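You operate a simulated robot arm through the tools that you are given. There is no shell and no other tool. Be economical: measure what you need, move in short steps, check, and stop when the job is done.

Carry out the task below with a simulated two-armed robot. There is one attempt and no reset: what you move stays moved.

## Task
Bend the batten on the drawing board through the four red rings.
Fine: Hook one of the four weights on the board at each ring; don't crack the batten.

The check looks at the end state, three seconds after you hand in, the way a careful person would. Anything else that was tipped, shoved, dropped, spilled or broken makes it a failure.

## Robot
Two 7-joint arms with fingered hands on one trunk, on a base that drives. Base frame: it is fixed to the floor where the robot stands at the start and does not move with it; the origin is under the middle of the robot, x ahead of it, y to its left, z up; the surface under the hand at the start is at about z = 940. Lengths are in mm, angles in degrees, forces in N, time in s.
The left shoulder is at the start at [68, 185, 1164], the right one opposite. With the tool pointing down near the work surface each hand reaches from about 100 to 840 mm from the robot's upright axis, wherever it stands, measured 20 degrees to its own side. Places, roughly: weight [1000, 1000, 1000]. Payload 4 kg a hand.
The tool frame of a hand sits at the grasp point between the pads (the TCP): z along the fingers, y along the line on which they close. The tips reach 26 mm beyond it. The gripper opens to 132 mm. The gripper's body begins 73 mm behind the TCP. The gripper is a hand of 3 fingers: y runs from the thumb to the fingers, the wrist lies at [0, 0, -224] in the tool frame, and closing takes about 1.5 s.
Orientation is told as [roll, pitch, yaw] about the base's x, y, z axes, in that order, counted from this pose: with the fingers straight down and closing along the base's y, the tool's x points along the base's -x, its y along +y and its z along -z.

## Interface
- The arms move only by the tool step_arm. It takes "left_moves", "right_moves" or both (then of equal length, played together; a hand with none holds still); each is a list of rows, each a list of 2 entries, a list of its own where there are three numbers: the turn, a rotation vector about the tool's x, y, z in units of 120 degrees (1.0 is 120 degrees), then the shift along the tool's x, y, z in units of 200 mm (1.0 is 200 mm). In form: [[[ax, ay, az], [tx, ty, tz]], ...]. A call has 1 to 12 rows; each row is the pose to reach, as a shift and turn from the pose commanded when the call began, along the tool's axes at that moment. "left_fingers" and "right_fingers" are, for a hand that has rows, the finger opening in mm, from 0 to 132, set as the call begins (left out, the last holds). A call with a number of a shift or a turn outside -1 to 1 is refused whole. A row lasts 0.2 s, in which the tool goes at most 50 mm and 8.6 degrees; a call with a longer step from one row to the next is refused whole, and so is a gripper value outside its range. A pose out of reach is approached as far as the arm can. The call stops where the force on the tool passes 40 N (or 10 N more than at its start, if that is more) or the arm is blocked; 0.2 s more then pass. Each finger travels about 72 mm/s and halts on what it meets, pressing with about 27 N; the grip force reading is that of the motor and also rises with nothing between the fingers. The clock runs only during rows and for 0.2 s after the last one: add rows that repeat a pose to give the fingers time. The reply holds the time, the measured pose of the TCP, the force on the tool along the base axes, the opening and the grip force, in the units named above and with some noise, with the torque about the TCP (base axes, N m) and any sound that the robot's microphone picked up.
- Cameras (640 x 400 px; columns grow to the right, rows downward): "scene" is now at [169.1, 48.7, 1400.4]; the picture's right is [0.51, -0.85, -0.09], its down [-0.47, -0.19, -0.86] and it looks along [0.72, 0.49, -0.50] (base axes); focal length 256 px, centre (320, 200). "left" rides on the left gripper at [-62, 3, -92] in its tool frame; the picture's right is [-0.05, -1.00, 0.00], its down [0.83, -0.04, -0.56] and it looks along [0.55, -0.03, 0.83] (tool axes); focal length 230 px, centre (320, 200). "right" rides on the right gripper at [62, 3, -92] in its tool frame; the picture's right is [-0.05, 1.00, 0.00], its down [-0.83, -0.04, -0.56] and it looks along [-0.55, -0.03, 0.83] (tool axes); focal length 230 px, centre (320, 200).
- grab_frame(camera): a new picture of that camera. It takes no simulated time.
- lift_body(by): slides the trunk up (or, below 0, down) by that many mm; the arms and the scene camera ride with it, the base frame stays. It gives what a move gives, with no picture.
- drive_base(legs): drives the robot by 1 to 6 legs, each [ahead, left, turn to the left] in mm, mm and degrees, along the robot's own axes; the way and the turn of a leg run together, so that a leg with both is an arc; at most 1500 mm and 180 degrees a leg. The arms and the cameras ride along, it lands a little off, and it stops where it bumps. It gives what a move gives.
- finger_targets(finger1, finger2, thumb_bend, hand): sets how far each is bent, from 0 (flat) to 1 (curled in); at 0.3 the hand is open as for a grip, at 0.7 the pads meet at the TCP. One left out holds its place. A second passes; each finger stops where it meets its share of the squeeze, and holds until it gets a number again. A gripper value or a shape takes the hand back. It gives what a move gives, with no picture; readings hold the bend of each and the force on the fingers (four entries, about 0 where the hand has none), thumb and palm.
- hand_shape(shape, hand): the hand has 3 fingers and takes this shape, open, in about a second: jaw (thumb against the fingers, like two jaws); tri (thumb and two fingers); tip (a fingertip pinch); poke (one finger out to press); point (the index stretched); flat (the hand flat); cup (the hand cupped); fist (a fist). The gripper value then closes the fingers along that shape, each until it touches; the sizes above hold for jaw. It gives what a move gives, with no picture.
- pan_tilt(pan, tilt): turns the head with the scene camera to pan (to the left, within 86 degrees either way) and tilt (down, from -29 to 69), counted from straight ahead of the robot. It gives what a move gives.
- locate(camera, pixels): there is no depth. For up to 12 entries [column, row, z] of the newest picture of that camera ("zoom" is the newest enlarged one), the place [x, y] in the base frame at which the ray of that pixel passes the height z, good to about 3 mm. It takes no simulated time.
- zoom(camera, box): a new picture of the part [left, top, right, bottom] of that camera's present view, enlarged. It takes no simulated time.
- sign_off(): hands the job in; it is judged then, once.

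Work in short steps. Measure before you move; look again where a grasp or a placing could have gone wrong, and mend it. You have 80 turns and 70 pictures in all, those below and enlarged ones among them. Open the grippers and draw the arms clear of the work before you hand the job in, unless the task says otherwise; then end with one line.

The tools are called after "Request:" as a command line: name --argument value ..., lists and objects as JSON in quotes. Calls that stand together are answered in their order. step_arm: Moves the arms, as the interface text tells. Its arguments: {"type":"object","properties":{"left_moves":{"type":"array","items":{"type":"array"}},"left_fingers":{"type":"number"},"right_moves":{"type":"array","items":{"type":"array"}},"right_fingers":{"type":"number"}},"required":[]} The other tools are called the same way: lift_body (by) slides the trunk up or down; hand_shape (shape, hand) gives the hand a shape; finger_targets (finger1, finger2, thumb_bend, hand) moves the fingers one by one; drive_base (legs) drives the base; pan_tilt (pan, tilt) turns the head that bears the scene camera; grab_frame (camera) takes a picture; locate (camera, pixels) gives the place at which the rays of pixels pass given heights; zoom (camera, box) takes an enlarged picture of a part of a camera's view; sign_off () hands the job in.

At the start:

```text
clock: 0.0
left_tool_pos: [472.2, 510.4, 1246.5]
left_tcp_rot: [-0.1, 0.1, 0.0]
left_force: [0.5, -0.1, -0.7]
left_moment: [0.01, 0.01, -0.01]
left_grip_width: 131.5
left_grasp_force: 0.1
left_shape: jaw
left_bend: [0.3, 0.3, 0.3]
left_finger forces: [0.0, 0.0, 0.1, 0.0, 0.0, 0.0]
right_tool_pos: [413.9, 25.1, 1257.9]
right_tcp_rot: [0.0, -0.1, 0.0]
right_force: [0.7, -0.8, 0.2]
right_moment: [0.01, -0.04, -0.02]
right_grip_width: 131.9
right_grasp_force: 0.1
right_shape: jaw
right_bend: [0.3, 0.3, 0.3]
right_finger forces: [0.0, 0.0, 0.0, 0.2, 0.0, 0.1]
trunk travel left (down, up): [-200.0, 262.0]
robot x, y, heading: [1.4, 2.2, 0.2]
head pan, tilt: [31.5, 21.6]
```

scene: 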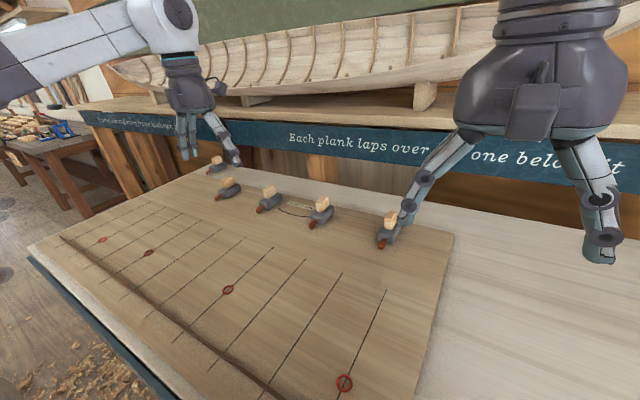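
right: 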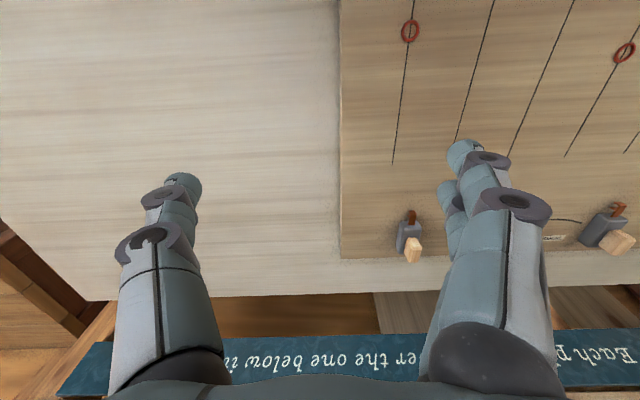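
left: 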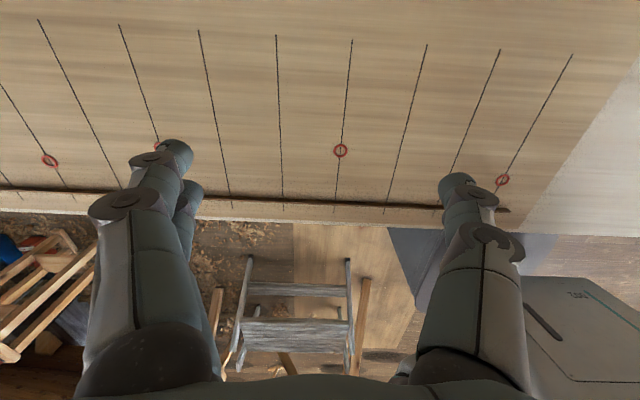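

The board shows four red rings, a dark batten near the front edge and several weights at the back. I'll look at them closer up.

Request:
zoom --camera "scene" --box '[190, 140, 430, 290]'

Request:
zoom --camera "scene" --box '[20, 190, 260, 340]'

Request:
locate --camera "scene" --pixels '[[103, 239, 940], [148, 253, 940], [228, 290, 940], [344, 383, 940], [63, 237, 940], [270, 394, 940], [216, 170, 940], [228, 195, 940], [268, 205, 940], [321, 220, 940], [388, 240, 940], [453, 233, 940]]'

```text
2.67 times, centred on (310, 215) of scene
```

zoom: 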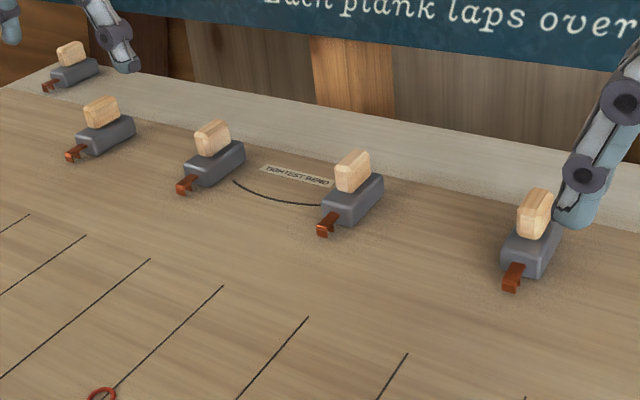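

```text
2.67 times, centred on (140, 265) of scene
```

zoom: 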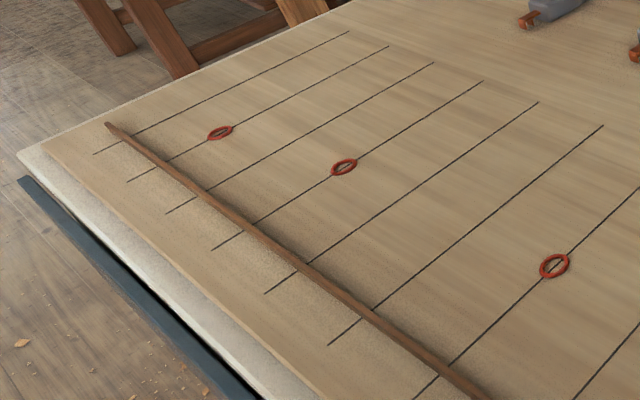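

```text
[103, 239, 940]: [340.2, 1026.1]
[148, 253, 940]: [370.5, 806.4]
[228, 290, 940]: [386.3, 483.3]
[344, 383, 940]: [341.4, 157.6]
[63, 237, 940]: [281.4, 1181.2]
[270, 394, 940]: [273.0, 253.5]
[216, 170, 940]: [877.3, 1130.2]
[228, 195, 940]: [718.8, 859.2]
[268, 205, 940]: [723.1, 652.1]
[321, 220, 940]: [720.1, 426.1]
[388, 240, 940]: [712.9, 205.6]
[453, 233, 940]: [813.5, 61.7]
```

The batten lies along x≈275 and the rings sit at x 340 to 386. The left camera shows a stool-like object near the bench, so I'll look left and down before driving.

Request:
pan_tilt --pan 80 --tilt 45

Request:
grab_frame --camera "scene"

Request:
pan_tilt --pan 20 --tilt 55

Request:
grab_frame --camera "scene"

```text
clock: 1.2
left_tool_pos: [472.8, 510.9, 1248.4]
left_tcp_rot: [0.1, 0.0, 0.1]
left_force: [0.0, -0.7, -0.1]
left_moment: [0.0, -0.03, -0.01]
left_grip_width: 132.0
left_grasp_force: 0.0
left_shape: jaw
left_bend: [0.3, 0.3, 0.3]
left_finger forces: [0.0, 0.1, 0.0, 0.0, 0.0, 0.1]
right_tool_pos: [412.1, 24.4, 1258.2]
right_tcp_rot: [-0.1, 0.0, 0.0]
right_force: [-0.3, -0.4, 0.5]
right_moment: [0.03, -0.01, 0.01]
right_grip_width: 131.8
right_grasp_force: 0.0
right_shape: jaw
right_bend: [0.3, 0.3, 0.3]
right_finger forces: [0.0, 0.1, 0.0, 0.0, 0.0, 0.0]
trunk travel left (down, up): [-200.0, 262.0]
robot x, y, heading: [1.5, -0.6, 0.3]
head pan, tilt: [80.0, 45.0]
```

```text
64 pictures are left
```

scene: 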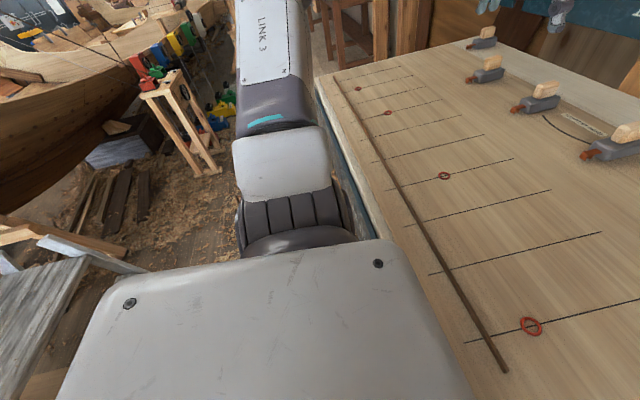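

```text
clock: 2.5
left_tool_pos: [472.8, 510.1, 1247.1]
left_tcp_rot: [0.1, -0.1, 0.0]
left_force: [-0.7, -0.4, 0.6]
left_moment: [0.01, 0.01, -0.03]
left_grip_width: 131.7
left_grasp_force: 0.0
left_shape: jaw
left_bend: [0.3, 0.3, 0.3]
left_finger forces: [0.0, 0.0, 0.0, 0.1, 0.0, 0.0]
right_tool_pos: [414.4, 23.9, 1257.3]
right_tcp_rot: [0.0, 0.0, -0.1]
right_force: [-0.5, -0.3, -0.5]
right_moment: [0.01, -0.02, 0.07]
right_grip_width: 132.1
right_grasp_force: 0.2
right_shape: jaw
right_bend: [0.3, 0.3, 0.3]
right_finger forces: [0.1, 0.0, 0.0, 0.0, 0.0, 0.1]
trunk travel left (down, up): [-200.0, 262.0]
robot x, y, heading: [0.4, 2.1, -0.1]
head pan, tilt: [20.0, 55.0]
```

```text
63 pictures are left
```

scene: 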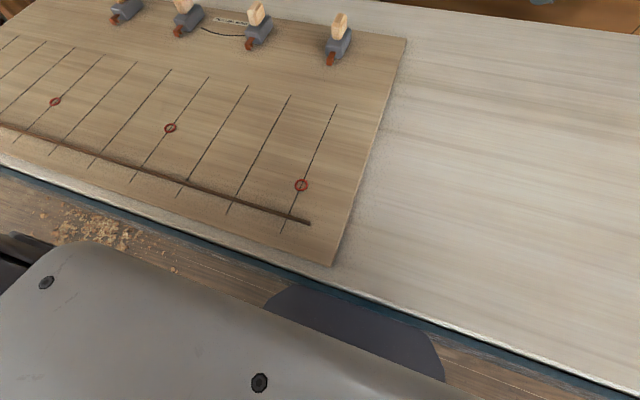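

I'll get floor positions of the stool and sawhorse from the left picture, and measure the board and batten in the scene picture.

Request:
locate --camera "left" --pixels '[[250, 258, 0], [348, 262, 0], [240, 340, 500], [350, 330, 500], [240, 340, 0], [350, 380, 0], [20, 250, 0], [20, 250, 600], [90, 240, 600], [430, 300, 0], [210, 230, 900]]'

Request:
locate --camera "scene" --pixels '[[308, 222, 940], [332, 265, 940], [405, 38, 940], [301, 185, 940], [170, 128, 940], [54, 102, 940], [185, 182, 940], [330, 62, 940], [248, 47, 940], [178, 36, 940], [113, 22, 940], [300, 287, 900]]'

```text
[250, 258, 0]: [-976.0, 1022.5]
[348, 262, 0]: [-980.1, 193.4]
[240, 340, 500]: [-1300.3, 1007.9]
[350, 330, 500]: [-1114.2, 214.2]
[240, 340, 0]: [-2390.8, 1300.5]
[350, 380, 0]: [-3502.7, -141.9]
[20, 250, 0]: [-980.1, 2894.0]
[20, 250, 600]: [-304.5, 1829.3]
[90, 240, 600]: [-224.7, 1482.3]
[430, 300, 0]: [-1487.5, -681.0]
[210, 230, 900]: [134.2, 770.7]
```

```text
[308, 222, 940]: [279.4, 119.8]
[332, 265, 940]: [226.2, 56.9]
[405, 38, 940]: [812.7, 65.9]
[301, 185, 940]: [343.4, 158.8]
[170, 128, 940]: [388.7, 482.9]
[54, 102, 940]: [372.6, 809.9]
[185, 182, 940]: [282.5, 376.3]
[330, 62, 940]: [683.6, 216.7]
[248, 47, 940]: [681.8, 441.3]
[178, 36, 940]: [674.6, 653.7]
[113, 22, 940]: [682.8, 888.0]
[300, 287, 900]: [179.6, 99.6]
```

The floor to the left is clear. I'll drive 390 mm left to work with the weight at y≈652 and ring 2.

Request:
drive_base --legs '[[0, 390, 0]]'

Request:
pan_tilt --pan 20 --tilt 35

Request:
grab_frame --camera "scene"

```text
clock: 4.9
left_tool_pos: [473.5, 901.5, 1247.3]
left_tcp_rot: [0.1, 0.0, -0.1]
left_force: [-0.7, 1.0, -0.7]
left_moment: [-0.03, 0.02, 0.01]
left_grip_width: 132.0
left_grasp_force: 0.2
left_shape: jaw
left_bend: [0.3, 0.3, 0.3]
left_finger forces: [0.0, 0.0, 0.0, 0.0, 0.0, 0.0]
right_tool_pos: [413.2, 416.7, 1257.4]
right_tcp_rot: [0.0, -0.1, -0.1]
right_force: [-1.1, 0.2, -0.1]
right_moment: [-0.02, -0.02, 0.0]
right_grip_width: 131.7
right_grasp_force: 0.0
right_shape: jaw
right_bend: [0.3, 0.3, 0.3]
right_finger forces: [0.0, 0.1, 0.1, 0.0, 0.0, 0.0]
trunk travel left (down, up): [-200.0, 262.0]
robot x, y, heading: [-2.0, 393.8, -0.3]
head pan, tilt: [20.0, 55.0]
```

```text
clock: 5.8
left_tool_pos: [473.6, 903.1, 1246.8]
left_tcp_rot: [0.1, 0.0, -0.1]
left_force: [-0.2, 0.2, 0.6]
left_moment: [0.0, 0.0, 0.0]
left_grip_width: 132.0
left_grasp_force: 0.0
left_shape: jaw
left_bend: [0.3, 0.3, 0.3]
left_finger forces: [0.0, 0.0, 0.0, 0.1, 0.1, 0.1]
right_tool_pos: [413.0, 417.3, 1257.2]
right_tcp_rot: [0.0, -0.1, -0.1]
right_force: [-0.8, -0.4, 0.5]
right_moment: [0.02, -0.01, 0.01]
right_grip_width: 132.1
right_grasp_force: 0.0
right_shape: jaw
right_bend: [0.3, 0.3, 0.3]
right_finger forces: [0.0, 0.0, 0.0, 0.0, 0.0, 0.0]
trunk travel left (down, up): [-200.0, 262.0]
robot x, y, heading: [-1.1, 392.5, -0.2]
head pan, tilt: [20.0, 35.0]
```

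```text
62 pictures are left
```

scene: 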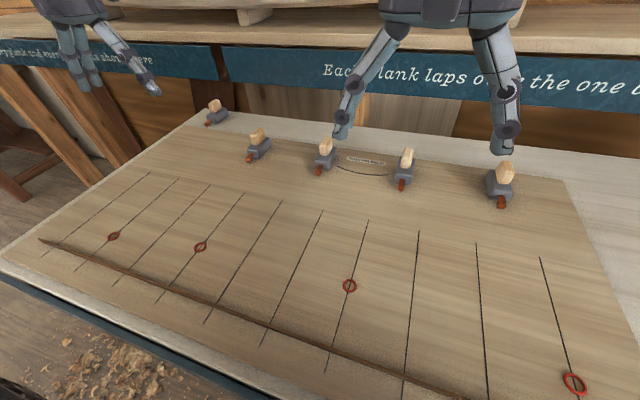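

I'll zoom on weights 2 and 3 to read their geometry.

Request:
zoom --camera "scene" --box '[230, 120, 430, 245]'

Request:
locate --camera "zoom" --pixels '[[290, 172, 940], [305, 165, 940], [308, 105, 985], [304, 75, 1015], [558, 220, 940], [565, 165, 985], [570, 110, 1015]]'

```text
3.20 times, centred on (330, 182) of scene
```

zoom: 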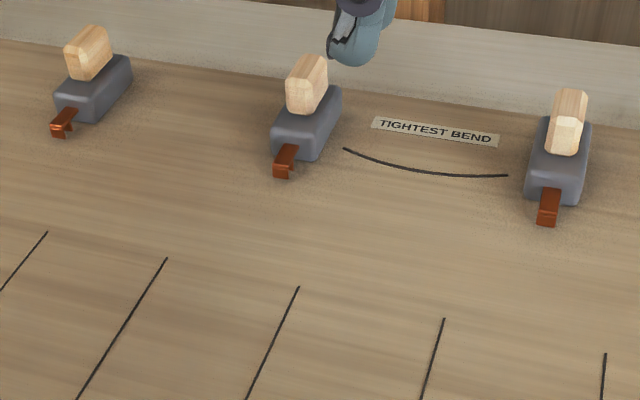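

```text
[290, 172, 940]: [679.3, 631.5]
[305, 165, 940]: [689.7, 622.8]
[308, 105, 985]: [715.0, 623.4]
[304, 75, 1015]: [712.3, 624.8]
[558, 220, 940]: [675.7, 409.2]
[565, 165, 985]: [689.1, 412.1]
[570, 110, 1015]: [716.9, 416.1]
```

The handles are thin along y, so the default grip orientation suits. I'll move the left hand toward the point above weight 2, at about (725, 628).

Request:
step_arm --left_moves '[[[0, 0, 0], [-0.2, -0.2, 0.0]], [[0, 0, 0], [-0.4, -0.4, 0.0]], [[0, 0, 0], [-0.6, -0.55, 0.0]], [[0, 0, 0], [-0.8, -0.7, 0.1]], [[0, 0, 0], [-0.95, -0.85, 0.2]], [[0, 0, 0], [-1.0, -1.0, 0.3]]]'

Request:
step_arm --left_moves '[[[0, 0, 0], [-0.13, -0.18, 0.05]], [[0, 0, 0], [-0.26, -0.37, 0.1]]]'

Request:
grab_frame --camera "left"

```text
refused: row 1 steps farther than a row can; nothing moved
```

```text
clock: 6.3
left_tool_pos: [526.2, 825.3, 1225.6]
left_tcp_rot: [0.2, 0.0, 0.0]
left_force: [-0.4, -0.4, -0.8]
left_moment: [0.02, 0.03, 0.02]
left_grip_width: 132.0
left_grasp_force: 0.0
left_shape: jaw
left_bend: [0.3, 0.3, 0.3]
left_finger forces: [0.0, 0.0, 0.0, 0.0, 0.1, 0.0]
right_tool_pos: [414.5, 415.3, 1256.2]
right_tcp_rot: [0.1, 0.2, -0.2]
right_force: [0.4, -0.3, -1.1]
right_moment: [0.01, -0.03, -0.03]
right_grip_width: 132.0
right_grasp_force: 0.0
right_shape: jaw
right_bend: [0.3, 0.3, 0.3]
right_finger forces: [0.0, 0.0, 0.0, 0.0, 0.1, 0.1]
trunk travel left (down, up): [-200.0, 262.0]
robot x, y, heading: [1.9, 391.3, -0.1]
head pan, tilt: [20.0, 35.0]
```

```text
60 pictures are left
```

left: 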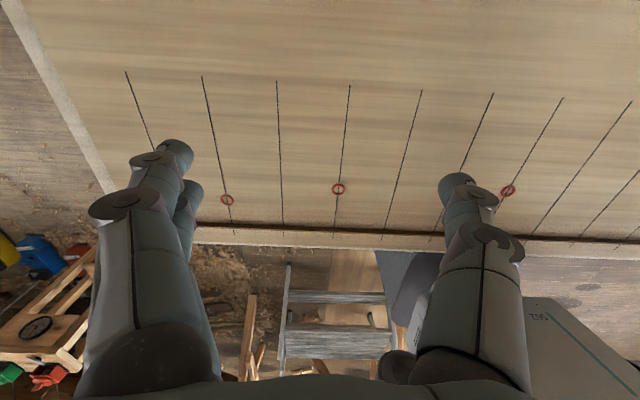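

The first call was refused for too long a row and the second moved as told. I'll continue to above the weight in 7 rows.

Request:
step_arm --left_moves '[[[0, 0, 0], [-0.14, -0.14, 0.06]], [[0, 0, 0], [-0.28, -0.28, 0.12]], [[0, 0, 0], [-0.42, -0.42, 0.18]], [[0, 0, 0], [-0.57, -0.56, 0.24]], [[0, 0, 0], [-0.71, -0.7, 0.3]], [[0, 0, 0], [-0.85, -0.84, 0.36]], [[0, 0, 0], [-0.99, -0.98, 0.42]]]'

Request:
grab_frame --camera "left"

Request:
grab_frame --camera "scene"

```text
clock: 8.0
left_tool_pos: [684.2, 668.9, 1131.1]
left_tcp_rot: [0.0, -0.3, 0.1]
left_force: [-0.3, 0.5, 0.5]
left_moment: [0.01, 0.0, 0.01]
left_grip_width: 131.5
left_grasp_force: 0.1
left_shape: jaw
left_bend: [0.3, 0.3, 0.3]
left_finger forces: [0.0, 0.1, 0.1, 0.1, 0.0, 0.0]
left hand out of reach, approached as far as the arm can: row 6, 7
right_tool_pos: [411.1, 416.5, 1259.0]
right_tcp_rot: [0.0, -0.1, 0.0]
right_force: [0.3, 0.4, 0.7]
right_moment: [-0.02, -0.02, -0.01]
right_grip_width: 131.6
right_grasp_force: 0.0
right_shape: jaw
right_bend: [0.3, 0.3, 0.3]
right_finger forces: [0.0, 0.0, 0.0, 0.1, 0.1, 0.0]
trunk travel left (down, up): [-200.0, 262.0]
robot x, y, heading: [1.5, 389.8, -0.1]
head pan, tilt: [20.0, 35.0]
```

```text
59 pictures are left
```

left: 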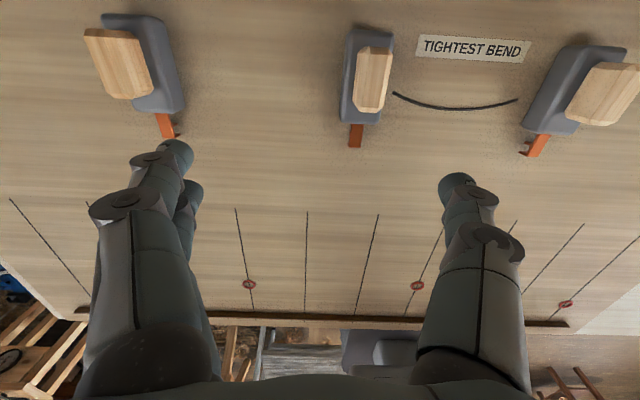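

```text
58 pictures are left
```

scene: 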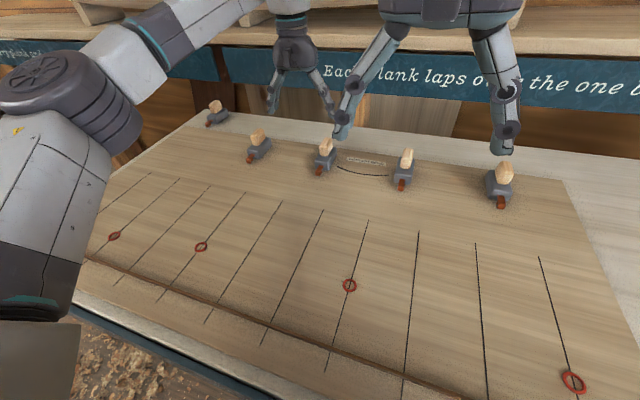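

The hand ran out of reach at this height, but it should reach farther lower down. I'll locate weight 2 from this view.

Request:
locate --camera "left" --pixels '[[355, 147, 940], [355, 147, 955], [375, 48, 1015], [374, 80, 1015], [370, 112, 1015], [364, 30, 985], [360, 123, 975], [345, 122, 940], [249, 285, 940], [417, 285, 940], [350, 325, 945], [468, 90, 940]]'

Request:
zoom --camera "left" --box '[300, 10, 460, 160]'

```text
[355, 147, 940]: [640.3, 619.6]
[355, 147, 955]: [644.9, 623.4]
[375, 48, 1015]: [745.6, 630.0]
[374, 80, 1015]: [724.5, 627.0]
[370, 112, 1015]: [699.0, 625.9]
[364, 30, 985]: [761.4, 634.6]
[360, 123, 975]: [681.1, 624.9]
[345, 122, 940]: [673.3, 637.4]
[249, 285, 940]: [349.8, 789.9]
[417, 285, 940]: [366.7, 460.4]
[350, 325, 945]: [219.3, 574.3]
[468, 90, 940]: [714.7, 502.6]
```

```text
2.67 times, centred on (380, 85) of left
```

zoom: 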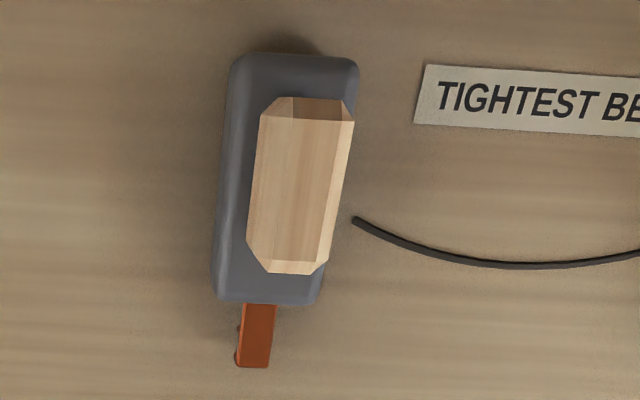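

Ring positions from the left picture differ by about 20 mm from earlier. I'll cross-check them with the scene camera.

Request:
locate --camera "scene" --pixels '[[113, 236, 940], [200, 246, 940], [350, 286, 940], [573, 383, 940], [317, 173, 940], [323, 143, 1015], [401, 188, 940], [251, 160, 940]]'

Request:
step_arm --left_moves '[[[0, 0, 0], [0, 0, 0]], [[0, 0, 0], [0, 0, 0]]]'

Request:
zoom --camera "left" --box '[80, 0, 640, 350]'

```text
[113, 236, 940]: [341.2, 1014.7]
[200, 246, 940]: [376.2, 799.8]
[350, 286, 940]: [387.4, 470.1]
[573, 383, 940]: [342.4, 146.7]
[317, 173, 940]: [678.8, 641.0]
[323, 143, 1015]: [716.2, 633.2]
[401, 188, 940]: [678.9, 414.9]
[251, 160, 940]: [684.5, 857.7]
```

```text
clock: 8.6
left_tool_pos: [685.3, 669.6, 1129.7]
left_tcp_rot: [0.0, 0.0, 0.0]
left_force: [1.6, 0.5, 0.3]
left_moment: [0.01, -0.02, 0.02]
left_grip_width: 131.9
left_grasp_force: 0.1
left_shape: jaw
left_bend: [0.3, 0.3, 0.3]
left_finger forces: [0.0, 0.0, 0.1, 0.0, 0.0, 0.0]
right_tool_pos: [413.8, 416.4, 1257.6]
right_tcp_rot: [0.0, 0.0, -0.1]
right_force: [0.2, -1.1, -0.1]
right_moment: [0.0, 0.02, -0.01]
right_grip_width: 132.0
right_grasp_force: 0.1
right_shape: jaw
right_bend: [0.3, 0.3, 0.3]
right_finger forces: [0.1, 0.1, 0.1, 0.0, 0.1, 0.1]
trunk travel left (down, up): [-200.0, 262.0]
robot x, y, heading: [1.0, 393.7, -0.2]
head pan, tilt: [20.0, 35.0]
```

```text
1.14 times, centred on (360, 175) of left
```

zoom: 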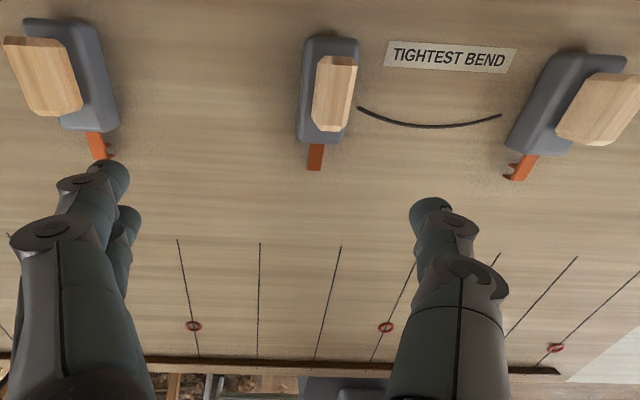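

The ray intersections put the board top near z≈951 rather than 940, and odometry is off by about 10 mm after the drive. I need a tight close-up of a hook and of the batten.

Request:
zoom --camera "scene" --box '[300, 130, 348, 160]'

Request:
zoom --camera "scene" --box '[480, 150, 528, 215]'

Request:
zoom --camera "scene" --box '[300, 330, 380, 380]'

```text
13.33 times, centred on (324, 145) of scene
```

zoom: 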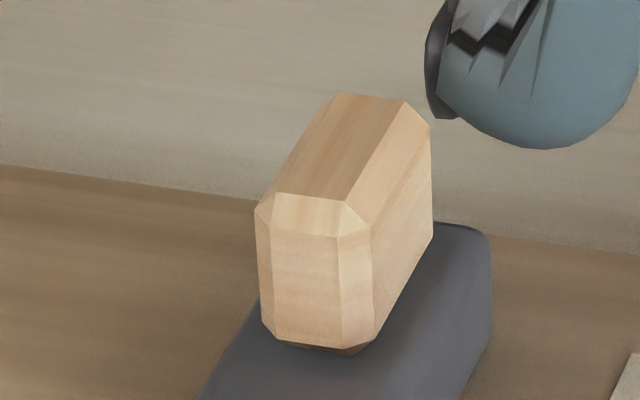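

```text
6.15 times, centred on (504, 182) of scene
```

zoom: 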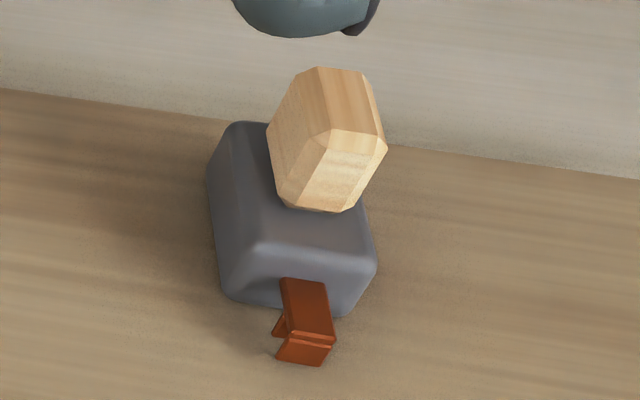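

```text
8.00 times, centred on (340, 355) of scene
```

zoom: 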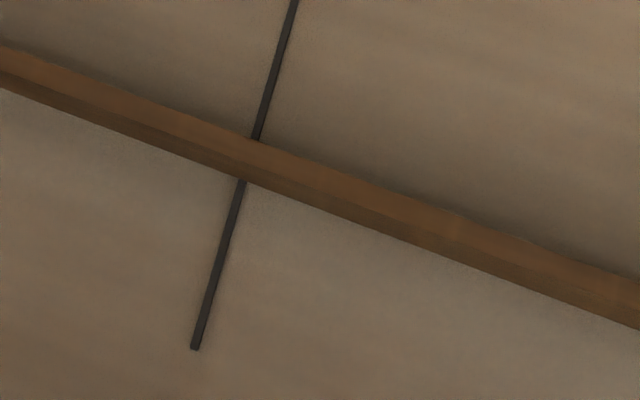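

The hook is an inverted fork that straddles the batten, so lowering it from above will capture it. I'll descend straight down a bit first to see where the commanded pose takes the hand now that reach is better.

Request:
step_arm --left_moves '[[[0, 0, 0], [0, 0, 0.2]], [[0, 0, 0], [0, 0, 0.3]], [[0, 0, 0], [0, 0, 0.3]]]'

```text
clock: 9.3
left_tool_pos: [685.6, 669.2, 1068.5]
left_tcp_rot: [-0.1, 0.0, 0.0]
left_force: [-0.2, 0.0, -0.1]
left_moment: [0.02, 0.01, 0.02]
left_grip_width: 132.1
left_grasp_force: 0.1
left_shape: jaw
left_bend: [0.3, 0.3, 0.3]
left_finger forces: [0.0, 0.0, 0.1, 0.0, 0.0, 0.0]
right_tool_pos: [413.6, 416.7, 1256.6]
right_tcp_rot: [0.0, 0.0, -0.1]
right_force: [0.6, 0.3, 0.6]
right_moment: [-0.06, -0.01, 0.01]
right_grip_width: 132.1
right_grasp_force: 0.0
right_shape: jaw
right_bend: [0.3, 0.3, 0.3]
right_finger forces: [0.0, 0.0, 0.0, 0.0, 0.0, 0.0]
trunk travel left (down, up): [-200.0, 262.0]
robot x, y, heading: [3.2, 391.7, 0.2]
head pan, tilt: [20.0, 35.0]
```

The commanded pose follows the measured one. I'll move over the handle at (722, 627) with a 5° turn to match its yaw.

Request:
step_arm --left_moves '[[[0, 0, -0.02], [-0.09, -0.1, 0]], [[0, 0, -0.042], [-0.185, -0.21, 0]], [[0, 0, -0.042], [-0.185, -0.21, 0]]]'

Request:
grab_frame --camera "left"

```text
clock: 10.2
left_tool_pos: [692.0, 641.6, 1064.7]
left_tcp_rot: [0.0, 0.0, 5.1]
left_force: [0.5, -0.9, -0.1]
left_moment: [-0.01, 0.01, 0.01]
left_grip_width: 131.9
left_grasp_force: 0.0
left_shape: jaw
left_bend: [0.3, 0.3, 0.3]
left_finger forces: [0.0, 0.1, 0.1, 0.1, 0.1, 0.0]
left hand out of reach, approached as far as the arm can: row 1, 2, 3
right_tool_pos: [414.0, 415.5, 1258.2]
right_tcp_rot: [0.1, 0.0, -0.1]
right_force: [-0.4, -0.2, 0.3]
right_moment: [-0.02, -0.01, 0.01]
right_grip_width: 132.0
right_grasp_force: 0.0
right_shape: jaw
right_bend: [0.3, 0.3, 0.3]
right_finger forces: [0.0, 0.1, 0.0, 0.0, 0.1, 0.0]
trunk travel left (down, up): [-200.0, 262.0]
robot x, y, heading: [1.8, 394.6, -0.1]
head pan, tilt: [20.0, 35.0]
```

```text
52 pictures are left
```

left: 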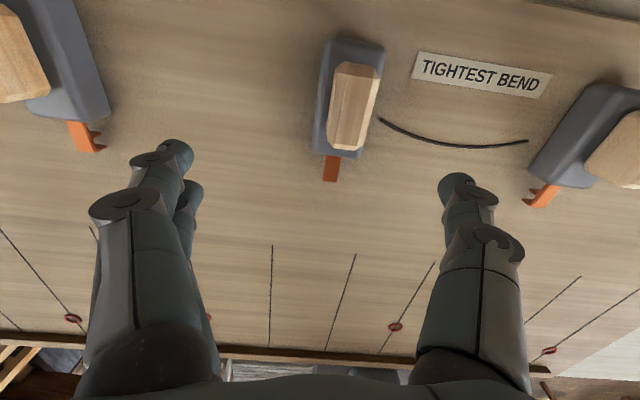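

The arm is again at its reach limit. I'll raise the trunk by 100 so the shoulder is level with the wrist.

Request:
lift_body --by 100

Request:
step_arm --left_moves '[[[0, 0, 0], [0, 0, 0.2]], [[0, 0, 0], [0, 0, 0.4]], [[0, 0, 0], [-0.15, -0.03, 0.5]], [[0, 0, 0], [-0.16, -0.03, 0.5]]]'

```text
clock: 11.5
left_tool_pos: [663.4, 642.3, 1233.9]
left_tcp_rot: [-0.5, -5.7, 5.1]
left_force: [0.2, -0.5, -0.2]
left_moment: [-0.01, 0.0, 0.0]
left_grip_width: 131.9
left_grasp_force: 0.1
left_shape: jaw
left_bend: [0.3, 0.3, 0.3]
left_finger forces: [0.0, 0.2, 0.0, 0.1, 0.1, 0.1]
right_tool_pos: [413.3, 416.0, 1357.5]
right_tcp_rot: [0.0, -0.1, 0.0]
right_force: [-0.4, 0.5, -0.1]
right_moment: [0.02, 0.01, 0.0]
right_grip_width: 131.5
right_grasp_force: 0.1
right_shape: jaw
right_bend: [0.3, 0.3, 0.3]
right_finger forces: [0.1, 0.1, 0.0, 0.0, 0.0, 0.0]
trunk travel left (down, up): [-300.0, 162.0]
robot x, y, heading: [-5.9, 394.1, -0.3]
head pan, tilt: [20.0, 35.0]
```

```text
clock: 12.5
left_tool_pos: [679.6, 651.5, 1136.4]
left_tcp_rot: [-0.5, -5.9, 5.0]
left_force: [0.8, 0.4, 0.8]
left_moment: [0.0, 0.01, 0.0]
left_grip_width: 131.7
left_grasp_force: 0.0
left_shape: jaw
left_bend: [0.3, 0.3, 0.3]
left_finger forces: [0.0, 0.0, 0.0, 0.0, 0.1, 0.1]
left hand out of reach, approached as far as the arm can: row 3, 4
right_tool_pos: [412.5, 416.5, 1358.2]
right_tcp_rot: [0.0, -0.1, -0.1]
right_force: [0.0, -0.7, 0.1]
right_moment: [0.0, -0.03, -0.01]
right_grip_width: 132.0
right_grasp_force: 0.0
right_shape: jaw
right_bend: [0.3, 0.3, 0.3]
right_finger forces: [0.0, 0.1, 0.0, 0.1, 0.1, 0.0]
trunk travel left (down, up): [-300.0, 162.0]
robot x, y, heading: [-0.1, 394.2, -0.2]
head pan, tilt: [20.0, 35.0]
```

The lift pitched the hand by about -6°. I'll correct the pitch and descend, since lower should reach farther, then extend.

Request:
step_arm --left_moves '[[[0, 0.025, 0], [0, 0, 0.18]], [[0, 0.049, 0], [0.03, 0, 0.36]], [[0, 0.049, 0], [0.03, 0, 0.36]]]'

Request:
step_arm --left_moves '[[[0, 0, 0], [-0.1, -0.07, 0]], [[0, 0, 0], [-0.2, -0.14, 0]], [[0, 0, 0], [-0.2, -0.14, 0]]]'

```text
clock: 13.3
left_tool_pos: [658.4, 662.5, 1071.0]
left_tcp_rot: [-0.6, 0.1, 4.9]
left_force: [0.6, -0.1, -0.5]
left_moment: [-0.01, 0.04, 0.04]
left_grip_width: 131.8
left_grasp_force: 0.0
left_shape: jaw
left_bend: [0.3, 0.3, 0.3]
left_finger forces: [0.0, 0.0, 0.1, 0.0, 0.0, 0.0]
left hand out of reach, approached as far as the arm can: row 1, 2, 3
right_tool_pos: [412.5, 416.7, 1358.2]
right_tcp_rot: [0.1, 0.0, -0.2]
right_force: [0.0, -0.2, 0.1]
right_moment: [0.01, -0.01, 0.0]
right_grip_width: 132.0
right_grasp_force: 0.0
right_shape: jaw
right_bend: [0.3, 0.3, 0.3]
right_finger forces: [0.0, 0.1, 0.1, 0.1, 0.0, 0.1]
trunk travel left (down, up): [-300.0, 162.0]
robot x, y, heading: [-1.2, 392.9, -0.4]
head pan, tilt: [20.0, 35.0]
```

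```text
clock: 14.1
left_tool_pos: [656.9, 659.0, 1073.6]
left_tcp_rot: [-0.6, 0.1, 5.0]
left_force: [-0.7, 0.1, -1.0]
left_moment: [0.0, 0.01, -0.01]
left_grip_width: 131.8
left_grasp_force: 0.0
left_shape: jaw
left_bend: [0.3, 0.3, 0.3]
left_finger forces: [0.1, 0.1, 0.0, 0.1, 0.0, 0.1]
left hand out of reach, approached as far as the arm can: row 1, 2, 3
right_tool_pos: [414.2, 418.5, 1357.2]
right_tcp_rot: [0.0, 0.0, -0.2]
right_force: [-0.2, 0.5, 0.4]
right_moment: [-0.01, 0.0, 0.03]
right_grip_width: 132.0
right_grasp_force: 0.0
right_shape: jaw
right_bend: [0.3, 0.3, 0.3]
right_finger forces: [0.0, 0.0, 0.1, 0.0, 0.0, 0.0]
trunk travel left (down, up): [-300.0, 162.0]
robot x, y, heading: [-0.6, 388.8, -0.0]
head pan, tilt: [20.0, 35.0]
```

Raising the trunk made the reach worse, so I'll pull the hand up and back, then lower the trunk by 200.

Request:
step_arm --left_moves '[[[0, 0, 0], [0.06, 0, -0.2]], [[0, 0, 0], [0.12, 0, -0.4]], [[0, 0, 0], [0.18, 0, -0.6]], [[0, 0, 0], [0.24, 0, -0.8]], [[0, 0, 0], [0.3, 0, -0.95]], [[0, 0, 0], [0.3, 0, -0.95]]]'

Request:
lift_body --by -200

```text
clock: 15.5
left_tool_pos: [596.5, 654.5, 1264.4]
left_tcp_rot: [-0.5, 0.2, 5.0]
left_force: [0.6, -0.3, 0.4]
left_moment: [0.01, 0.0, 0.01]
left_grip_width: 131.8
left_grasp_force: 0.1
left_shape: jaw
left_bend: [0.3, 0.3, 0.3]
left_finger forces: [0.0, 0.0, 0.0, 0.1, 0.1, 0.0]
right_tool_pos: [414.0, 417.1, 1357.7]
right_tcp_rot: [0.0, 0.1, -0.1]
right_force: [0.1, 0.1, 0.1]
right_moment: [0.01, 0.01, -0.01]
right_grip_width: 131.8
right_grasp_force: 0.0
right_shape: jaw
right_bend: [0.3, 0.3, 0.3]
right_finger forces: [0.1, 0.1, 0.0, 0.0, 0.1, 0.1]
trunk travel left (down, up): [-300.0, 162.0]
robot x, y, heading: [0.3, 395.4, 0.0]
head pan, tilt: [20.0, 35.0]
```

```text
clock: 17.6
left_tool_pos: [595.5, 654.9, 1066.0]
left_tcp_rot: [-0.7, 0.0, 5.0]
left_force: [-0.6, -0.1, 0.5]
left_moment: [0.01, 0.02, 0.0]
left_grip_width: 131.7
left_grasp_force: 0.1
left_shape: jaw
left_bend: [0.3, 0.3, 0.3]
left_finger forces: [0.1, 0.0, 0.1, 0.0, 0.0, 0.0]
right_tool_pos: [412.9, 417.7, 1158.9]
right_tcp_rot: [-0.1, -0.1, 0.0]
right_force: [-0.3, -0.1, 0.0]
right_moment: [0.01, 0.01, -0.03]
right_grip_width: 132.0
right_grasp_force: 0.2
right_shape: jaw
right_bend: [0.3, 0.3, 0.3]
right_finger forces: [0.0, 0.1, 0.1, 0.0, 0.0, 0.0]
trunk travel left (down, up): [-100.0, 362.0]
robot x, y, heading: [-0.3, 390.7, 0.0]
head pan, tilt: [20.0, 35.0]
```

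The lift went cleanly. I'll extend again to above the handle at (722, 627).

Request:
step_arm --left_moves '[[[0, 0, 0], [-0.2, -0.06, 0]], [[0, 0, 0], [-0.41, -0.13, 0]], [[0, 0, 0], [-0.62, -0.195, 0]], [[0, 0, 0], [-0.62, -0.195, 0]]]'

Request:
grab_frame --camera "left"

```text
clock: 18.6
left_tool_pos: [702.9, 639.9, 1063.2]
left_tcp_rot: [-0.5, 0.0, 5.1]
left_force: [0.2, -0.8, 0.6]
left_moment: [0.03, -0.04, 0.01]
left_grip_width: 132.2
left_grasp_force: 0.1
left_shape: jaw
left_bend: [0.3, 0.3, 0.3]
left_finger forces: [0.0, 0.1, 0.0, 0.0, 0.1, 0.0]
left hand out of reach, approached as far as the arm can: row 3, 4
right_tool_pos: [410.5, 416.4, 1158.6]
right_tcp_rot: [0.0, -0.1, 0.0]
right_force: [-1.0, 0.0, -0.3]
right_moment: [0.0, -0.03, 0.02]
right_grip_width: 131.7
right_grasp_force: 0.0
right_shape: jaw
right_bend: [0.3, 0.3, 0.3]
right_finger forces: [0.0, 0.0, 0.0, 0.0, 0.0, 0.0]
trunk travel left (down, up): [-100.0, 362.0]
robot x, y, heading: [-1.0, 389.5, 0.0]
head pan, tilt: [20.0, 35.0]
```

```text
51 pictures are left
```

left: 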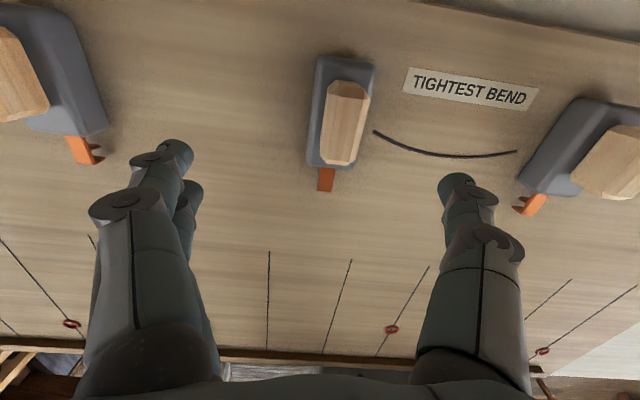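

I'm about 20 mm short. Tilting the fingers forward 12° about the closing axis keeps the pads parallel to the handle faces and gains reach, so I'll do that.

Request:
step_arm --left_moves '[[[0, -0.05, 0], [-0.05, -0.03, 0]], [[0, -0.1, 0], [-0.1, -0.064, 0]], [[0, -0.1, 0], [-0.1, -0.064, 0]]]'

Request:
grab_frame --camera "left"

```text
clock: 19.4
left_tool_pos: [727.5, 627.4, 1061.3]
left_tcp_rot: [-0.6, -12.0, 5.2]
left_force: [0.1, 0.2, -0.6]
left_moment: [-0.04, 0.05, 0.01]
left_grip_width: 132.0
left_grasp_force: 0.0
left_shape: jaw
left_bend: [0.3, 0.3, 0.3]
left_finger forces: [0.1, 0.0, 0.1, 0.0, 0.0, 0.0]
right_tool_pos: [415.7, 416.6, 1156.2]
right_tcp_rot: [-0.1, 0.1, -0.2]
right_force: [1.0, 0.0, -0.3]
right_moment: [-0.01, -0.02, 0.05]
right_grip_width: 132.0
right_grasp_force: 0.1
right_shape: jaw
right_bend: [0.3, 0.3, 0.3]
right_finger forces: [0.0, 0.0, 0.0, 0.0, 0.0, 0.0]
trunk travel left (down, up): [-100.0, 362.0]
robot x, y, heading: [1.9, 391.1, -0.2]
head pan, tilt: [20.0, 35.0]
```

```text
50 pictures are left
```

left: 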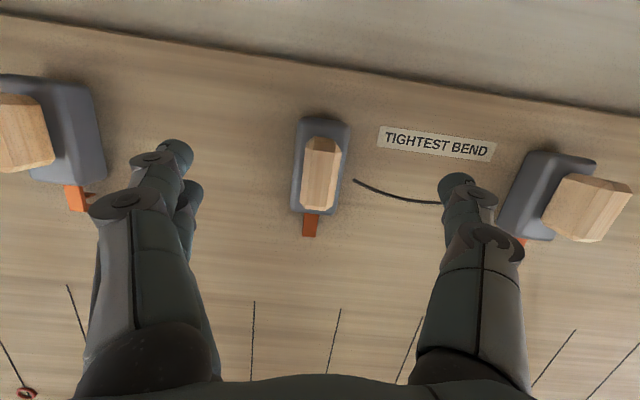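

The handle at (320,172) is centred between the fingers and just below the TCP. I'll descend 46 mm straight down.

Request:
step_arm --left_moves '[[[0, 0, 0], [0.02, 0, 0.12]], [[0, 0, 0], [0.04, 0, 0.225]], [[0, 0, 0], [0.04, 0, 0.225]]]'

Request:
zoom --camera "scene" --box '[240, 80, 400, 180]'

```text
clock: 20.2
left_tool_pos: [727.0, 627.7, 1017.0]
left_tcp_rot: [-0.6, -11.9, 5.1]
left_force: [0.1, 0.2, -0.7]
left_moment: [0.01, 0.02, 0.03]
left_grip_width: 132.2
left_grasp_force: 0.0
left_shape: jaw
left_bend: [0.3, 0.3, 0.3]
left_finger forces: [0.1, 0.1, 0.1, 0.0, 0.0, 0.0]
right_tool_pos: [412.1, 415.7, 1157.1]
right_tcp_rot: [0.1, 0.0, -0.1]
right_force: [-0.3, -0.1, 0.0]
right_moment: [0.02, -0.01, -0.02]
right_grip_width: 131.6
right_grasp_force: 0.0
right_shape: jaw
right_bend: [0.3, 0.3, 0.3]
right_finger forces: [0.0, 0.1, 0.0, 0.0, 0.0, 0.0]
trunk travel left (down, up): [-100.0, 362.0]
robot x, y, heading: [-5.0, 392.0, -0.1]
head pan, tilt: [20.0, 35.0]
```

```text
4.00 times, centred on (320, 130) of scene
```

zoom: 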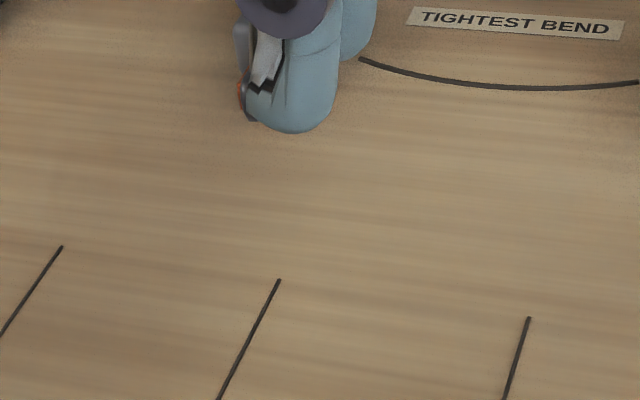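

The right hand blocks the scene view but the readings are clean. I'll close on the handle.

Request:
step_arm --left_fingers 0 --left_moves '[[[0, 0, 0], [0, 0, 0]], [[0, 0, 0], [0, 0, 0]], [[0, 0, 0], [0, 0, 0]], [[0, 0, 0], [0, 0, 0]], [[0, 0, 0], [0, 0, 0]], [[0, 0, 0], [0, 0, 0]], [[0, 0, 0], [0, 0, 0]], [[0, 0, 0], [0, 0, 0]]]'

Request:
grab_frame --camera "left"

```text
clock: 22.1
left_tool_pos: [727.8, 627.9, 1015.1]
left_tcp_rot: [-0.5, -11.9, 5.1]
left_force: [-0.9, 0.2, 0.0]
left_moment: [0.02, 0.0, -0.1]
left_grip_width: 18.7
left_grasp_force: 26.3
left_shape: jaw
left_bend: [0.72, 0.73, 0.7]
left_finger forces: [12.1, 12.0, 0.0, 0.0, 24.2, 0.0]
right_tool_pos: [413.4, 416.1, 1156.8]
right_tcp_rot: [0.0, -0.1, -0.1]
right_force: [0.2, 0.5, 0.3]
right_moment: [-0.01, -0.02, 0.01]
right_grip_width: 131.7
right_grasp_force: 0.2
right_shape: jaw
right_bend: [0.3, 0.3, 0.3]
right_finger forces: [0.0, 0.0, 0.1, 0.0, 0.0, 0.1]
trunk travel left (down, up): [-100.0, 362.0]
robot x, y, heading: [2.4, 390.2, 0.0]
head pan, tilt: [20.0, 35.0]
```

```text
48 pictures are left
```

left: 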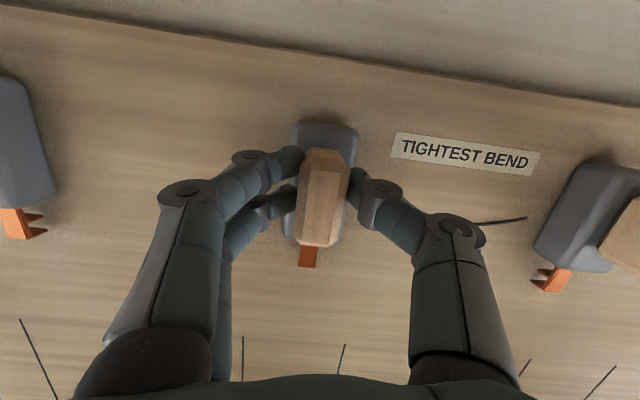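

The weight is held (18.7 mm, 26 N) and the hook shows at (308,256). I'll lift it 60 mm, then carry it back toward the batten in a first leg.

Request:
step_arm --left_moves '[[[0, 0, 0], [-0.031, 0, -0.147]], [[0, 0, 0], [-0.062, 0, -0.293]], [[0, 0, 0], [0.116, 0.096, -0.331]], [[0, 0, 0], [0.294, 0.192, -0.369]], [[0, 0, 0], [0.472, 0.288, -0.407]], [[0, 0, 0], [0.65, 0.385, -0.445]], [[0, 0, 0], [0.829, 0.481, -0.483]], [[0, 0, 0], [0.829, 0.481, -0.483]]]'

```text
clock: 23.9
left_tool_pos: [536.5, 707.1, 1072.2]
left_tcp_rot: [-0.5, -11.7, 5.2]
left_force: [0.3, -0.7, -7.4]
left_moment: [-0.01, -0.05, 0.0]
left_grip_width: 18.3
left_grasp_force: 27.5
left_shape: jaw
left_bend: [0.72, 0.72, 0.7]
left_finger forces: [12.4, 11.5, 0.0, 0.1, 24.0, 0.0]
right_tool_pos: [414.9, 416.6, 1156.2]
right_tcp_rot: [0.0, 0.1, -0.1]
right_force: [0.6, 0.4, -0.7]
right_moment: [0.03, 0.01, -0.02]
right_grip_width: 131.8
right_grasp_force: 0.1
right_shape: jaw
right_bend: [0.3, 0.3, 0.3]
right_finger forces: [0.1, 0.1, 0.1, 0.0, 0.0, 0.0]
trunk travel left (down, up): [-100.0, 362.0]
robot x, y, heading: [1.5, 393.4, -0.2]
head pan, tilt: [20.0, 35.0]
```

The weight is only about 0.75 kg. I'll make the second leg to above the batten at ring 2's station, squaring the yaw.

Request:
step_arm --left_moves '[[[0.0017, 0, 0.008], [0.182, 0.102, -0.039]], [[0.0035, 0, 0.016], [0.365, 0.205, -0.078]], [[0.0052, 0, 0.025], [0.547, 0.308, -0.116]], [[0.007, 0, 0.033], [0.73, 0.41, -0.155]], [[0.0087, 0, 0.041], [0.913, 0.513, -0.194]], [[0.0087, 0, 0.041], [0.913, 0.513, -0.194]]]'

Request:
grab_frame --camera "left"

Request:
pan_tilt --pan 60 --tilt 40

Request:
grab_frame --camera "scene"

```text
clock: 25.2
left_tool_pos: [343.6, 796.7, 1072.7]
left_tcp_rot: [-0.6, -11.8, 0.0]
left_force: [1.0, -0.1, -7.1]
left_moment: [-0.01, -0.03, -0.04]
left_grip_width: 17.9
left_grasp_force: 26.9
left_shape: jaw
left_bend: [0.72, 0.72, 0.7]
left_finger forces: [13.0, 11.6, 0.0, 0.0, 24.3, 0.1]
right_tool_pos: [414.7, 418.9, 1157.0]
right_tcp_rot: [-0.2, 0.1, -0.1]
right_force: [0.7, 0.7, 0.3]
right_moment: [0.0, 0.05, -0.01]
right_grip_width: 131.5
right_grasp_force: 0.0
right_shape: jaw
right_bend: [0.3, 0.3, 0.3]
right_finger forces: [0.0, 0.1, 0.0, 0.0, 0.0, 0.0]
trunk travel left (down, up): [-100.0, 362.0]
robot x, y, heading: [1.9, 396.5, -0.3]
head pan, tilt: [20.0, 35.0]
```

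```text
47 pictures are left
```

left: 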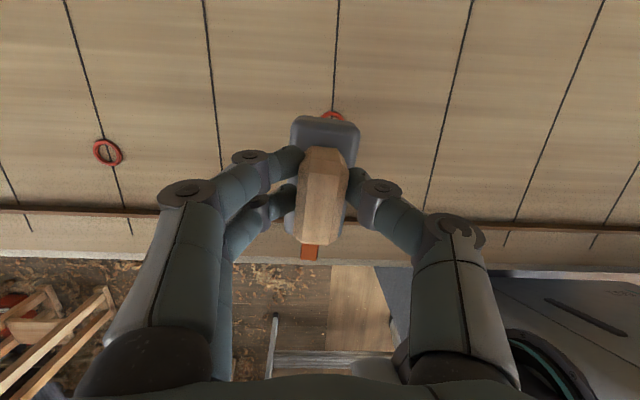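

```text
clock: 26.3
left_tool_pos: [344.1, 795.1, 1074.8]
left_tcp_rot: [-0.5, -11.9, 0.0]
left_force: [-0.6, -0.4, -6.7]
left_moment: [0.0, 0.0, 0.01]
left_grip_width: 17.9
left_grasp_force: 26.6
left_shape: jaw
left_bend: [0.72, 0.72, 0.7]
left_finger forces: [13.0, 11.6, 0.0, 0.0, 24.4, 0.1]
right_tool_pos: [415.0, 417.6, 1156.7]
right_tcp_rot: [0.1, 0.0, -0.1]
right_force: [-0.1, -0.5, 0.5]
right_moment: [0.02, 0.04, 0.03]
right_grip_width: 131.8
right_grasp_force: 0.1
right_shape: jaw
right_bend: [0.3, 0.3, 0.3]
right_finger forces: [0.0, 0.0, 0.0, 0.0, 0.0, 0.0]
trunk travel left (down, up): [-100.0, 362.0]
robot x, y, heading: [4.6, 392.8, 0.0]
head pan, tilt: [60.0, 40.0]
```

```text
46 pictures are left
```

scene: 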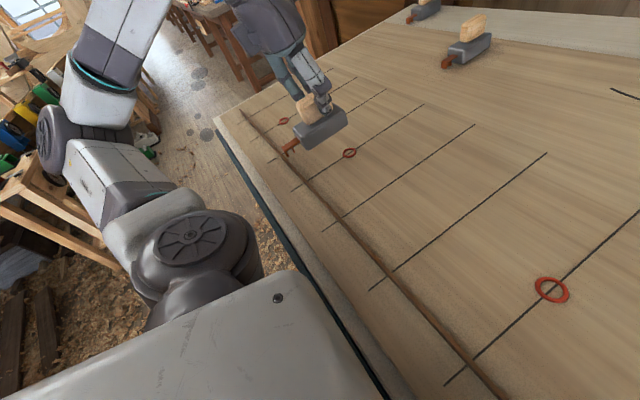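

The scene camera has a good side view of the hook and batten. I'll zoom on it.

Request:
zoom --camera "scene" --box '[250, 85, 370, 205]'

Request:
locate --camera "scene" --pixels '[[349, 153, 951], [308, 190, 960], [308, 190, 951], [283, 121, 951], [550, 290, 951], [430, 325, 960], [288, 154, 1020]]'

Request:
locate --camera "left" --pixels '[[334, 115, 951], [107, 153, 951], [310, 259, 1030], [220, 227, 960], [440, 238, 960]]'

```text
3.33 times, centred on (310, 145) of scene
```

zoom: 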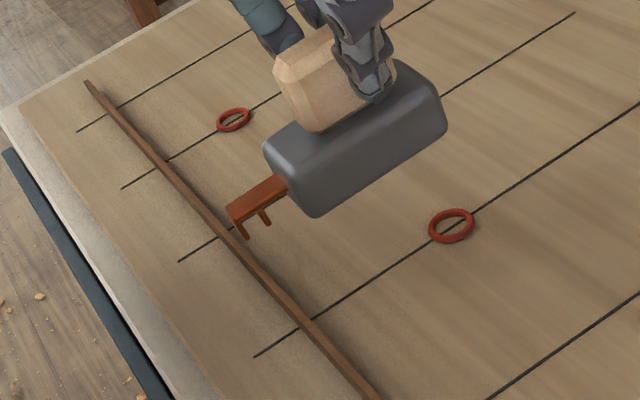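

```text
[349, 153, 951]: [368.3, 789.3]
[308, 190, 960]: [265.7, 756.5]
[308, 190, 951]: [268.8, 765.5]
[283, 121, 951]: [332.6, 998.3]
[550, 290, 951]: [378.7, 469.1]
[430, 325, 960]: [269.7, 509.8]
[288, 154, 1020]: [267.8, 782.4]
```

```text
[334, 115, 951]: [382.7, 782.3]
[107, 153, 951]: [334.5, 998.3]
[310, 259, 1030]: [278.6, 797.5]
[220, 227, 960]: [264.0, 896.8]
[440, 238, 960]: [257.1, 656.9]
```

I'll locate batten edges and fork prongs in the zoom picture.

Request:
locate --camera "zoom" --pixels '[[243, 237, 1021], [266, 224, 1021], [232, 212, 1035], [283, 185, 1035], [198, 210, 960], [300, 325, 960], [371, 398, 951], [129, 130, 960], [452, 226, 951], [320, 212, 1010], [233, 120, 951]]'

```text
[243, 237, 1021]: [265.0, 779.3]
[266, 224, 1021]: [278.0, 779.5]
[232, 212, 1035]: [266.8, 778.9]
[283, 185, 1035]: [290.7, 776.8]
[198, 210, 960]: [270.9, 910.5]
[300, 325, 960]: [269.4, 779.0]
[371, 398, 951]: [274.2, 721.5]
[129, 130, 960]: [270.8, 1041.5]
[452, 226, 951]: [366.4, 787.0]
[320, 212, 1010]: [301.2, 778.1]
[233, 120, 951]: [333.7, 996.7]
```

The fork slot is at about x≈276, y≈796, with prong bottoms near z≈1007, and the batten is at x≈270. I'll shift (-6,-8) and descend 35 mm to just above the batten.

Request:
step_arm --left_moves '[[[0, 0, 0], [0.033, -0.02, 0.08]], [[0, 0, 0], [0.066, -0.04, 0.165]], [[0, 0, 0], [0.066, -0.04, 0.165]]]'

Request:
zoom --camera "scene" --box '[266, 125, 346, 175]'

```text
clock: 27.1
left_tool_pos: [335.9, 787.9, 1039.6]
left_tcp_rot: [-0.6, -11.9, 0.2]
left_force: [0.0, 1.2, -6.8]
left_moment: [0.0, -0.05, 0.0]
left_grip_width: 17.9
left_grasp_force: 27.2
left_shape: jaw
left_bend: [0.72, 0.72, 0.7]
left_finger forces: [13.0, 11.6, 0.0, 0.0, 24.4, 0.0]
right_tool_pos: [413.9, 417.0, 1156.2]
right_tcp_rot: [-0.1, -0.1, -0.1]
right_force: [0.1, 0.5, -0.1]
right_moment: [-0.02, -0.02, 0.01]
right_grip_width: 131.8
right_grasp_force: 0.1
right_shape: jaw
right_bend: [0.3, 0.3, 0.3]
right_finger forces: [0.0, 0.1, 0.0, 0.0, 0.1, 0.2]
trunk travel left (down, up): [-100.0, 362.0]
robot x, y, heading: [-1.0, 389.7, -0.2]
head pan, tilt: [60.0, 40.0]
```

```text
8.00 times, centred on (306, 150) of scene
```

zoom: 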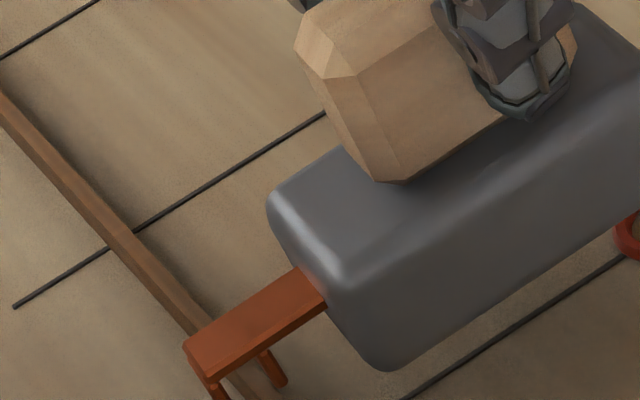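

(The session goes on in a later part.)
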